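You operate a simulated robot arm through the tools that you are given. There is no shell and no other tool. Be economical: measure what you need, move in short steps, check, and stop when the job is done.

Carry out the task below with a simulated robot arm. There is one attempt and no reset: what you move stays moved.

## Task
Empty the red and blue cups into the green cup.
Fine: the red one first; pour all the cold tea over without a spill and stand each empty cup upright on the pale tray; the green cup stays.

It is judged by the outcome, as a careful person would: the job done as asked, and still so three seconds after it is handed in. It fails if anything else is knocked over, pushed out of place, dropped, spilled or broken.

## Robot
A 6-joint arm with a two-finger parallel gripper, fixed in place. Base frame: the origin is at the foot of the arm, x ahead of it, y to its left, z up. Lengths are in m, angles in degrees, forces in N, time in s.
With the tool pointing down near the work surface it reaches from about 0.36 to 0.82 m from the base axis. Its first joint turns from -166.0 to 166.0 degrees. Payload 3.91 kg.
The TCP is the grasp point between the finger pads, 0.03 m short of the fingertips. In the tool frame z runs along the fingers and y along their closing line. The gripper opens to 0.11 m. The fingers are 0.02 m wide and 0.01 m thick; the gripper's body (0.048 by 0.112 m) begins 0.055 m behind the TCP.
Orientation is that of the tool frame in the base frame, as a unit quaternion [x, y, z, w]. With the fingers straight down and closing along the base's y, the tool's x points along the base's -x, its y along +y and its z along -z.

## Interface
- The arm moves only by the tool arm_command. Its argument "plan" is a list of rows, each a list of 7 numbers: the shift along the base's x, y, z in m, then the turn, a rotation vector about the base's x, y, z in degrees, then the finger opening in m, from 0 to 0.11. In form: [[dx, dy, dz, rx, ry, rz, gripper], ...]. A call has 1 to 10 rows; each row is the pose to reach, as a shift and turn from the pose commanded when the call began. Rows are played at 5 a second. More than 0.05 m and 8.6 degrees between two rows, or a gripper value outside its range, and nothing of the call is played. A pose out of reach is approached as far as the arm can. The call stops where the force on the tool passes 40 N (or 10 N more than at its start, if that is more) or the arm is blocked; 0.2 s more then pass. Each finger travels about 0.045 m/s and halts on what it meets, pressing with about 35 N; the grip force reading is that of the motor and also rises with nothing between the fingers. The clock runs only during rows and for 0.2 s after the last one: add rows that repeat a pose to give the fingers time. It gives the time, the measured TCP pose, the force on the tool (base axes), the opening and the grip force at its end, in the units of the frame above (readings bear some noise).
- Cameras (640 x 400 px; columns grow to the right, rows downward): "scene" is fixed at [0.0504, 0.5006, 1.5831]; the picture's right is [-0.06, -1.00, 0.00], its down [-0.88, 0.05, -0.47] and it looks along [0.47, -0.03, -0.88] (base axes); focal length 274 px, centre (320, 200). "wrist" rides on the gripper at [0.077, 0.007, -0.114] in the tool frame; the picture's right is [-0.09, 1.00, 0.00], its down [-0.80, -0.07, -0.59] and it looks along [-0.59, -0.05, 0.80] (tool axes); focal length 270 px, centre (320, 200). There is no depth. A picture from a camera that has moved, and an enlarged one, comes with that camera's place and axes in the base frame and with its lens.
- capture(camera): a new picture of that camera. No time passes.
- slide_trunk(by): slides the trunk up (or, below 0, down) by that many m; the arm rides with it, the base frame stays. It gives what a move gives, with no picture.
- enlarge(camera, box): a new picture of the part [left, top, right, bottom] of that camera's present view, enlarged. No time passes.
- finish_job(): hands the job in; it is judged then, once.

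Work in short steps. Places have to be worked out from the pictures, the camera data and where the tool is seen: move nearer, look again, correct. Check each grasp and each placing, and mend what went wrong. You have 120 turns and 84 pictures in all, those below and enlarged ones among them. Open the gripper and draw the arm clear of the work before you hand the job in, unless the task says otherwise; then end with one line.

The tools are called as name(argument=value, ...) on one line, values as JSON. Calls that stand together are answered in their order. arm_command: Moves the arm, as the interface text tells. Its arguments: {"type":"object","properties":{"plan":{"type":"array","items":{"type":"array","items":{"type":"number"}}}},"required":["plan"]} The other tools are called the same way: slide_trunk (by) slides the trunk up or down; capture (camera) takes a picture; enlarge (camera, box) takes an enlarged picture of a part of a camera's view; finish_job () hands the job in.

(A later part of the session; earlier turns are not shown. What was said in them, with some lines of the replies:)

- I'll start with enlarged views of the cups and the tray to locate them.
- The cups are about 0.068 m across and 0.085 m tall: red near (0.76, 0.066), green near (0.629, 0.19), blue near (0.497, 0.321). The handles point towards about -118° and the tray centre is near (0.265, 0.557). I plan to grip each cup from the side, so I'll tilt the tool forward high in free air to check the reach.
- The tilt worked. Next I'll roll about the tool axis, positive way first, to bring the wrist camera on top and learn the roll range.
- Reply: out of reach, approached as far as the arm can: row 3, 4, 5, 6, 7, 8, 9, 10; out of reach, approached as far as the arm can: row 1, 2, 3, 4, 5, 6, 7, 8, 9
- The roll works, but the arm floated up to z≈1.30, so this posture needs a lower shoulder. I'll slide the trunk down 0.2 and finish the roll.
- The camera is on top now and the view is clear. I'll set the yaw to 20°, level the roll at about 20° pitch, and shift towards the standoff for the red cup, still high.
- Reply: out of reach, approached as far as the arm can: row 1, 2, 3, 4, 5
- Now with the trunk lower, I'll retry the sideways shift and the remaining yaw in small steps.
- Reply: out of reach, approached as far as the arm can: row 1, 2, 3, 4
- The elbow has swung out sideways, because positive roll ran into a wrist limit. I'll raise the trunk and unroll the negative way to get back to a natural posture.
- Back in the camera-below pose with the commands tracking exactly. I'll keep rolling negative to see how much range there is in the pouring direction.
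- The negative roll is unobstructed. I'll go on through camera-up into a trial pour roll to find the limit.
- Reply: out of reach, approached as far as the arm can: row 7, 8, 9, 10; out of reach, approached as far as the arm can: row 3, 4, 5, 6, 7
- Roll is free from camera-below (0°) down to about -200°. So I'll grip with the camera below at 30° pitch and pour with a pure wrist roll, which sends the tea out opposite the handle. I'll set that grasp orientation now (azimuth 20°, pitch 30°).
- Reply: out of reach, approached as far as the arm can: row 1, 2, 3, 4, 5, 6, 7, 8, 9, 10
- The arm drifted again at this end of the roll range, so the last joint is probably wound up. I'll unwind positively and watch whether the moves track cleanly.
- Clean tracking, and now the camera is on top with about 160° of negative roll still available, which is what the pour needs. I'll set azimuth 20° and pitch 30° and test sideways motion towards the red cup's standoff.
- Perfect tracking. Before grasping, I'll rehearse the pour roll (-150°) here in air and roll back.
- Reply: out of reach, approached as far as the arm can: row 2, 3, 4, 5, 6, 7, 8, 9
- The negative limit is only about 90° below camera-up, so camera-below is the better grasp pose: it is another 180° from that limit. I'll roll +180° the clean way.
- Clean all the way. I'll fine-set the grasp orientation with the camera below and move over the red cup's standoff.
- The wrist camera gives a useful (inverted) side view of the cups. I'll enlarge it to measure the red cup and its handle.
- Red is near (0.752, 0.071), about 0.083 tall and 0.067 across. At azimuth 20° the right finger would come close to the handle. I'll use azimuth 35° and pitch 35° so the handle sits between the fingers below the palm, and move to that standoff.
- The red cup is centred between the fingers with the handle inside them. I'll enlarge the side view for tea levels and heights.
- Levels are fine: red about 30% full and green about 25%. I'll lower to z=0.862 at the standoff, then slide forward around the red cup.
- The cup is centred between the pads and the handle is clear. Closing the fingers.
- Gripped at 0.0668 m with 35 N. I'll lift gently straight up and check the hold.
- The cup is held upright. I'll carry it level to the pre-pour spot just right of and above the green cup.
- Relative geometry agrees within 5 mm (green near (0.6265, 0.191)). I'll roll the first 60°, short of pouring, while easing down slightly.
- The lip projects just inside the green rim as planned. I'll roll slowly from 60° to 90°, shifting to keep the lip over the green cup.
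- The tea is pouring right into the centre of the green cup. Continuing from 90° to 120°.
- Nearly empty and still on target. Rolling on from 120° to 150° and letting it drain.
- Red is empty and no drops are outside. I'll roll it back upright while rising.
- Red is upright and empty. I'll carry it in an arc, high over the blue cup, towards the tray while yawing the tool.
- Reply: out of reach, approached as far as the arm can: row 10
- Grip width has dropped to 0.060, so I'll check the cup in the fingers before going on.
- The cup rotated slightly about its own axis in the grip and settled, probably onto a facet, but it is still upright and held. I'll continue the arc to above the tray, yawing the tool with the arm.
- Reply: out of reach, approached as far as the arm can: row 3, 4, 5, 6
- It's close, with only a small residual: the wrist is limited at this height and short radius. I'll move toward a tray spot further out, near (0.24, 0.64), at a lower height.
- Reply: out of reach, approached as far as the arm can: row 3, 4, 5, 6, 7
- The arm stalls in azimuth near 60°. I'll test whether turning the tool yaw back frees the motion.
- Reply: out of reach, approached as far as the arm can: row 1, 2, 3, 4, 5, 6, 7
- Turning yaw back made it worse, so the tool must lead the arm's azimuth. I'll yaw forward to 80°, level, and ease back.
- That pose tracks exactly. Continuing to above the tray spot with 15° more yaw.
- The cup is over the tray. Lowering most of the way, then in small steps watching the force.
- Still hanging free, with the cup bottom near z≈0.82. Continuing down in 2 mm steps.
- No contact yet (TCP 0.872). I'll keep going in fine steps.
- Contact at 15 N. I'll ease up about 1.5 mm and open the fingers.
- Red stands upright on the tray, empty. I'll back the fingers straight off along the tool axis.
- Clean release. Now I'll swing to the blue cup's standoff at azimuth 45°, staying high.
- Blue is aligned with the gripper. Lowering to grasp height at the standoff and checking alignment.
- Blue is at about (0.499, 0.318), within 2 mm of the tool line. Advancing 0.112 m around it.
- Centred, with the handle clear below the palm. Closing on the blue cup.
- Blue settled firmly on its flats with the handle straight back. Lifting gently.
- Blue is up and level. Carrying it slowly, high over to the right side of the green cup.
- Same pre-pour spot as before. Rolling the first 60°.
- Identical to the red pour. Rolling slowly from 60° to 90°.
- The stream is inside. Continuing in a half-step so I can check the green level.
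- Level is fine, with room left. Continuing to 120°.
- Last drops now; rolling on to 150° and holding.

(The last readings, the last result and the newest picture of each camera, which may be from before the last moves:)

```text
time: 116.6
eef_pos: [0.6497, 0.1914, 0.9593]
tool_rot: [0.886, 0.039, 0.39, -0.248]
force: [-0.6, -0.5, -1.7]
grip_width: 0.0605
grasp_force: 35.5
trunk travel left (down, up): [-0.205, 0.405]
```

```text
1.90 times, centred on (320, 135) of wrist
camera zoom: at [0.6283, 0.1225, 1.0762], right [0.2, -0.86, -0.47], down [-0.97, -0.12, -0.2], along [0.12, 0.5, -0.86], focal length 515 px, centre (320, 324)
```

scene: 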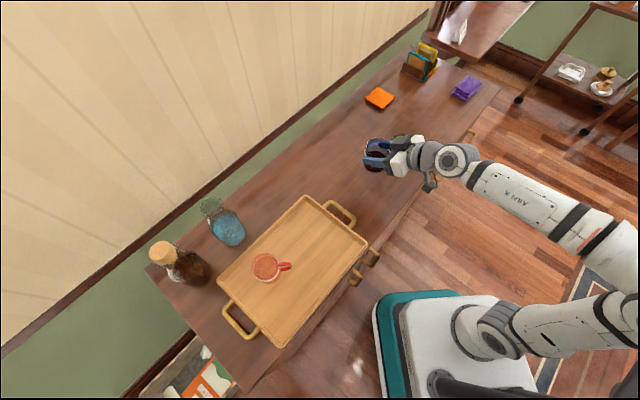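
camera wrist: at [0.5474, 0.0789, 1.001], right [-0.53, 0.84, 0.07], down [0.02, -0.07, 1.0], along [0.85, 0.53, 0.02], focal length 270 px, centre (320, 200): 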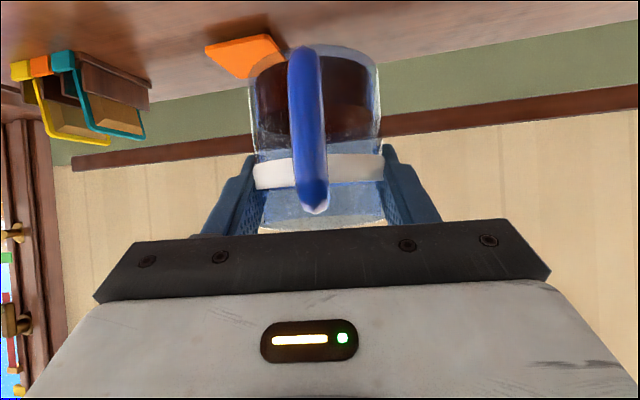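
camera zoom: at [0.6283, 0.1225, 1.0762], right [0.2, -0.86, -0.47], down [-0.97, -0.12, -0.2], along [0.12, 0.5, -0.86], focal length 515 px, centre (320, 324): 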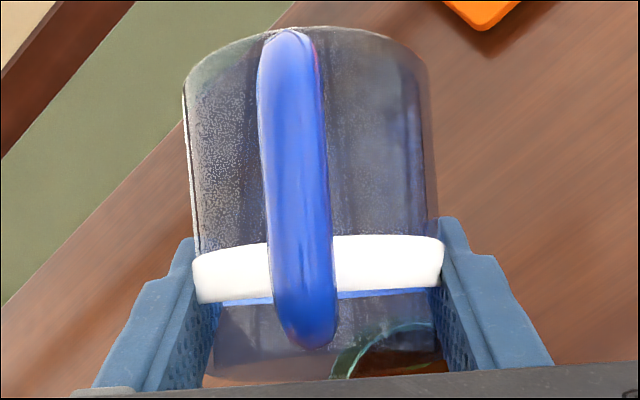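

Blue is empty and nothing is spilled. Rolling it upright while rising, the same way as red.

arm_command(plan=[[0, -0.002, 0.006, 5.03, 3.52, -4.3, 0.04], [0.001, -0.004, 0.012, 10.1, 7.05, -8.6, 0.04], [0.002, -0.006, 0.018, 15.1, 10.6, -12.9, 0.04], [0.003, -0.008, 0.024, 20.1, 14.1, -17.2, 0.04], [0.004, -0.01, 0.03, 25.2, 17.6, -21.5, 0.04], [0.005, -0.012, 0.036, 30.2, 21.2, -25.8, 0.04], [0.006, -0.014, 0.04, 35.2, 24.7, -30.1, 0.04], [0.007, -0.016, 0.04, 40.3, 28.2, -34.4, 0.04], [0.008, -0.018, 0.04, 45.3, 31.7, -38.7, 0.04], [0.008, -0.02, 0.04, 50.3, 35.2, -43, 0.04]])

arm_command(plan=[[0, -0.002, 0, 5.03, 3.52, -4.3, 0.04], [0.001, -0.004, 0, 10.1, 7.05, -8.6, 0.04], [0.002, -0.006, 0, 15.1, 10.6, -12.9, 0.04], [0.003, -0.008, 0, 20.1, 14.1, -17.2, 0.04], [0.004, -0.01, 0, 25.2, 17.6, -21.5, 0.04], [0.005, -0.012, 0, 30.2, 21.2, -25.8, 0.04], [0.006, -0.014, 0, 35.2, 24.7, -30.1, 0.04], [0.007, -0.016, 0, 40.3, 28.2, -34.4, 0.04], [0.008, -0.018, 0, 45.3, 31.7, -38.7, 0.04], [0.008, -0.02, 0, 50.3, 35.2, -43, 0.04]])

```text
time: 118.8
eef_pos: [0.6557, 0.1704, 0.9984]
tool_rot: [0.726, -0.51, 0.159, -0.433]
force: [0.3, 0.0, -1.1]
grip_width: 0.0605
grasp_force: 35.1
trunk travel left (down, up): [-0.205, 0.405]
```

```text
time: 121.0
eef_pos: [0.6645, 0.15, 1.0]
tool_rot: [-0.267, 0.846, 0.137, 0.44]
force: [0.0, -1.3, -2.1]
grip_width: 0.0602
grasp_force: 35.1
trunk travel left (down, up): [-0.205, 0.405]
```

Upright again. Carrying the empty blue cup along the arc to the tray, with the tool yaw leading this time.

arm_command(plan=[[-0.0137, 0.0329, 0, 0, 0, 2.9, 0.04], [-0.0289, 0.0651, 0, 0, 0, 5.7, 0.04], [-0.0457, 0.0962, 0, 0, 0, 8.6, 0.04], [-0.064, 0.1262, 0, 0, 0, 11.4, 0.04], [-0.0837, 0.1549, 0, 0, 0, 14.3, 0.04], [-0.1047, 0.1824, 0, 0, 0, 17.2, 0.04], [-0.1271, 0.2084, 0, 0, 0, 20, 0.04], [-0.1506, 0.2331, 0, 0, 0, 22.9, 0.04], [-0.1752, 0.2563, 0, 0, 0, 25.7, 0.04], [-0.2008, 0.2779, 0, 0, 0, 28.6, 0.04]])

arm_command(plan=[[-0.026, 0.0201, 0, 0, 0, 2.9, 0.04], [-0.053, 0.0387, 0, 0, 0, 5.7, 0.04], [-0.0806, 0.0557, -0.01, 0, 0, 8.6, 0.04], [-0.1117, 0.0721, -0.03, 0, 0, 11.4, 0.04], [-0.1117, 0.0721, -0.055, 0, 0, 11.4, 0.04], [-0.1117, 0.0721, -0.055, 0, 0, 11.4, 0.04]])

enlarge(camera="scene", box=[190, 170, 390, 350])

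capture(camera="wrist")

```text
time: 123.2
eef_pos: [0.4645, 0.4284, 0.9996]
tool_rot: [-0.469, 0.753, 0.241, 0.393]
force: [-0.6, 0.1, -1.1]
grip_width: 0.0601
grasp_force: 34.5
trunk travel left (down, up): [-0.205, 0.405]
```

```text
time: 124.6
eef_pos: [0.3501, 0.5046, 0.943]
tool_rot: [-0.543, 0.702, 0.28, 0.366]
force: [0.3, 0.2, -1.6]
grip_width: 0.0603
grasp_force: 35.2
trunk travel left (down, up): [-0.205, 0.405]
```

```text
2.22 times, centred on (290, 260) of scene
camera zoom: at [0.0504, 0.5006, 1.5831], right [-0.06, -1.0, 0.0], down [-0.88, 0.05, -0.47], along [0.47, -0.03, -0.88], focal length 610 px, centre (387, 67)
```

zoom: 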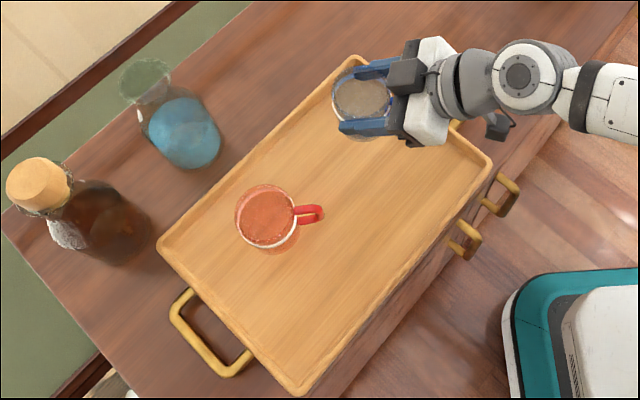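

```text
19 pictures are left
camera wrist: at [0.3094, 0.3721, 0.945], right [-0.95, 0.3, 0.07], down [0.06, -0.04, 1.0], along [0.31, 0.95, 0.02], focal length 270 px, centre (320, 200)
```

wrist: 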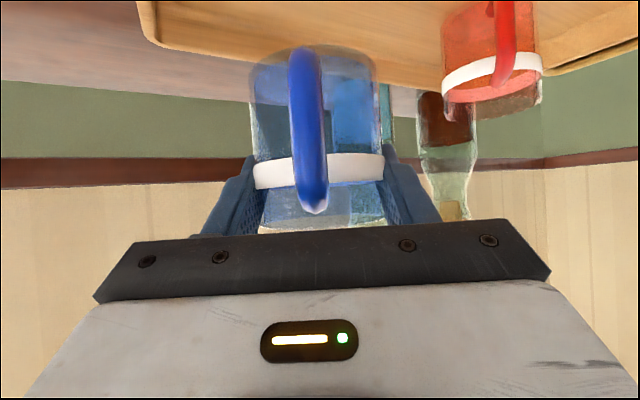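

The spot under the cup projects well inside the tray, clear of red. Lowering to just above contact (expected TCP ≈0.871).

arm_command(plan=[[0, 0, -0.015, 0, 0, 0, 0.04], [0, 0, -0.03, 0, 0, 0, 0.04], [0, 0, -0.045, 0, 0, 0, 0.04], [0, 0, -0.058, 0, 0, 0, 0.04], [0, 0, -0.066, 0, 0, 0, 0.04], [0, 0, -0.066, 0, 0, 0, 0.04]])

arm_command(plan=[[0, 0, -0.001, 0, 0, 0, 0.04], [0, 0, -0.002, 0, 0, 0, 0.04], [0, 0, -0.003, 0, 0, 0, 0.04], [0, 0, -0.003, 0, 0, 0, 0.04]])

```text
time: 126.0
eef_pos: [0.3508, 0.5011, 0.879]
tool_rot: [-0.542, 0.702, 0.28, 0.366]
force: [0.6, 0.4, -1.8]
grip_width: 0.0602
grasp_force: 34.9
trunk travel left (down, up): [-0.205, 0.405]
```

```text
time: 127.0
eef_pos: [0.3517, 0.4995, 0.8757]
tool_rot: [-0.542, 0.702, 0.28, 0.367]
force: [0.6, 0.0, -0.6]
grip_width: 0.0604
grasp_force: 35.4
trunk travel left (down, up): [-0.205, 0.405]
```

arm_command(plan=[[0, 0, -0.001, 0, 0, 0, 0.04], [0, 0, -0.002, 0, 0, 0, 0.04], [0, 0, -0.003, 0, 0, 0, 0.04], [0, 0, -0.003, 0, 0, 0, 0.04]])

arm_command(plan=[[0, 0, -0.001, 0, 0, 0, 0.04], [0, 0, -0.002, 0, 0, 0, 0.04], [0, 0, -0.002, 0, 0, 0, 0.04]])

```text
time: 128.0
eef_pos: [0.3516, 0.5013, 0.8733]
tool_rot: [-0.542, 0.703, 0.28, 0.366]
force: [0.1, -0.9, -1.4]
grip_width: 0.0604
grasp_force: 34.9
trunk travel left (down, up): [-0.205, 0.405]
```

```text
time: 128.8
eef_pos: [0.3532, 0.5004, 0.871]
tool_rot: [-0.541, 0.704, 0.279, 0.366]
force: [-0.2, 0.5, -1.4]
grip_width: 0.0603
grasp_force: 35.7
trunk travel left (down, up): [-0.205, 0.405]
```

Not yet in contact; two more small steps.

arm_command(plan=[[0, 0, -0.001, 0, 0, 0, 0.04], [0, 0, -0.0015, 0, 0, 0, 0.04], [0, 0, -0.0015, 0, 0, 0, 0.04]])

```text
time: 129.6
eef_pos: [0.3525, 0.5006, 0.8692]
tool_rot: [-0.542, 0.702, 0.28, 0.367]
force: [3.0, 1.1, 5.1]
grip_width: 0.0604
grasp_force: 35.4
trunk travel left (down, up): [-0.205, 0.405]
```

Light contact (5 N upward), so the cup is on the tray. Opening the fingers.

arm_command(plan=[[0, 0, 0.0003, 0, 0, 0, 0.055], [0, 0, 0.0003, 0, 0, 0, 0.065], [0, 0, 0.0003, 0, 0, 0, 0.08], [0, 0, 0.0003, 0, 0, 0, 0.1], [0, 0, 0.0003, 0, 0, 0, 0.11], [0, 0, 0.0003, 0, 0, 0, 0.11], [0, 0, 0.0003, 0, 0, 0, 0.11]])

capture(camera="wrist")

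```text
time: 131.2
eef_pos: [0.3519, 0.4991, 0.8697]
tool_rot: [-0.543, 0.702, 0.28, 0.366]
force: [0.0, -0.9, 0.1]
grip_width: 0.11
grasp_force: 0.1
trunk travel left (down, up): [-0.205, 0.405]
```

```text
18 pictures are left
camera wrist: at [0.3103, 0.3688, 0.8714], right [-0.95, 0.3, 0.07], down [0.06, -0.04, 1.0], along [0.31, 0.95, 0.02], focal length 270 px, centre (320, 200)
```

wrist: 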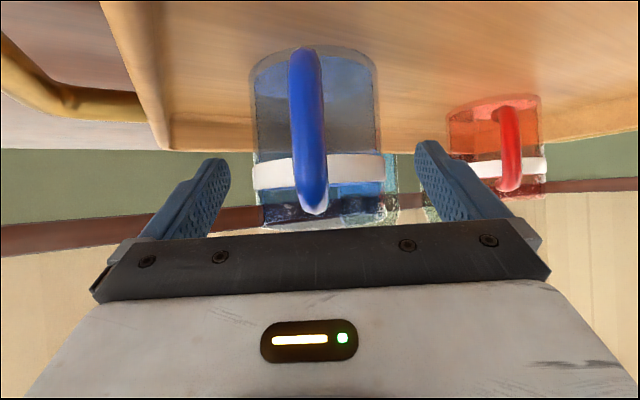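

Blue stands on its own. Backing straight off and up, clear of the work.

arm_command(plan=[[-0.004, -0.015, 0.006, 0, 0, 0, 0.11], [-0.008, -0.031, 0.016, 0, 0, 0, 0.11], [-0.012, -0.047, 0.028, 0, 0, 0, 0.11], [-0.017, -0.065, 0.044, 0, 0, 0, 0.11], [-0.022, -0.083, 0.062, 0, 0, 0, 0.11], [-0.026, -0.1, 0.085, 0, 0, 0, 0.11], [-0.026, -0.1, 0.115, 0, 0, 0, 0.11], [-0.026, -0.1, 0.14, 0, 0, 0, 0.11]])

slide_trunk(by=0.1)

capture(camera="scene")

enlarge(camera="scene", box=[360, 90, 480, 170])

enlarge(camera="scene", box=[190, 170, 390, 350])

```text
time: 133.0
eef_pos: [0.3258, 0.4028, 1.0114]
tool_rot: [-0.542, 0.702, 0.28, 0.367]
force: [0.3, -0.1, 0.5]
grip_width: 0.11
grasp_force: 0.0
trunk travel left (down, up): [-0.205, 0.405]
```

```text
time: 134.3
eef_pos: [0.3253, 0.4025, 1.11]
tool_rot: [-0.543, 0.702, 0.28, 0.366]
force: [-0.5, -0.1, -0.8]
grip_width: 0.11
grasp_force: 0.1
trunk travel left (down, up): [-0.305, 0.305]
```

```text
17 pictures are left
```

scene: 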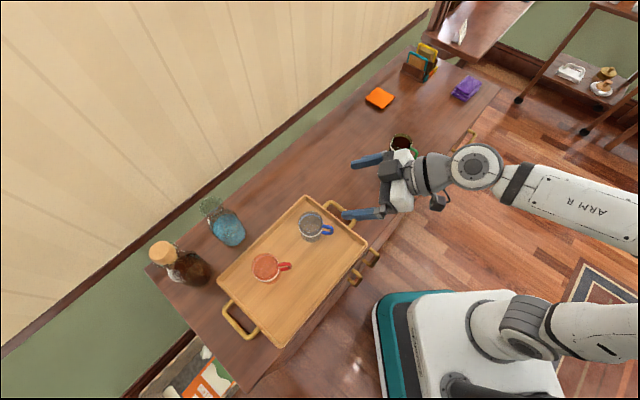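

```text
5.00 times, centred on (420, 130) of scene
camera zoom: at [0.0504, 0.5006, 1.5831], right [-0.06, -1.0, 0.0], down [-0.88, 0.05, -0.47], along [0.47, -0.03, -0.88], focal length 1371 px, centre (-180, 550)
```

zoom: 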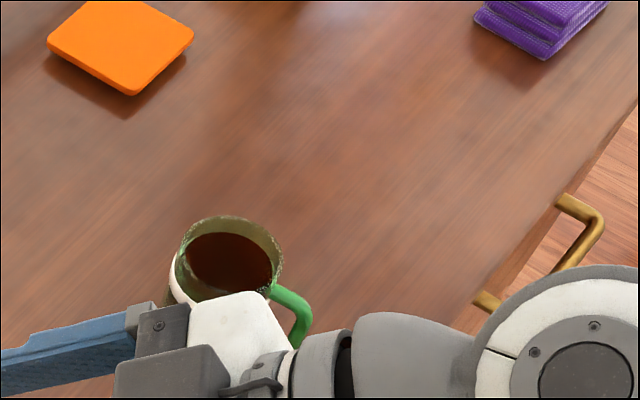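

```text
2.22 times, centred on (290, 260) of scene
camera zoom: at [0.0504, 0.5006, 1.5831], right [-0.06, -1.0, 0.0], down [-0.88, 0.05, -0.47], along [0.47, -0.03, -0.88], focal length 610 px, centre (387, 67)
```

zoom: 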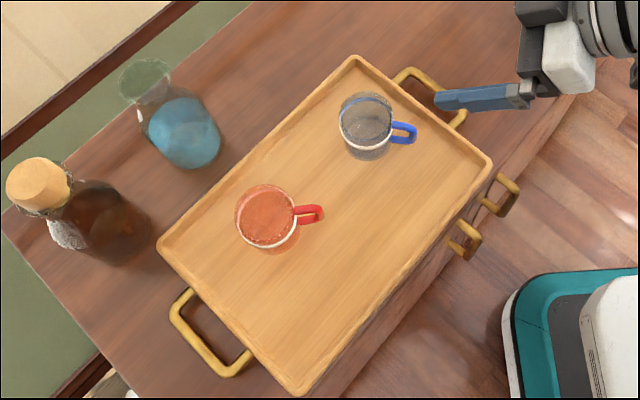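

Both empty cups stand upright on the tray, the green cup has not moved and holds all the tea, and I see no spill. The gripper is open and clear, so I'm handing in.

finish_job()

```text
The job is handed in.
```

I emptied the red cup, then the blue one, into the green cup with no visible spill; both now stand upright on the pale tray, and the green cup is where it was.
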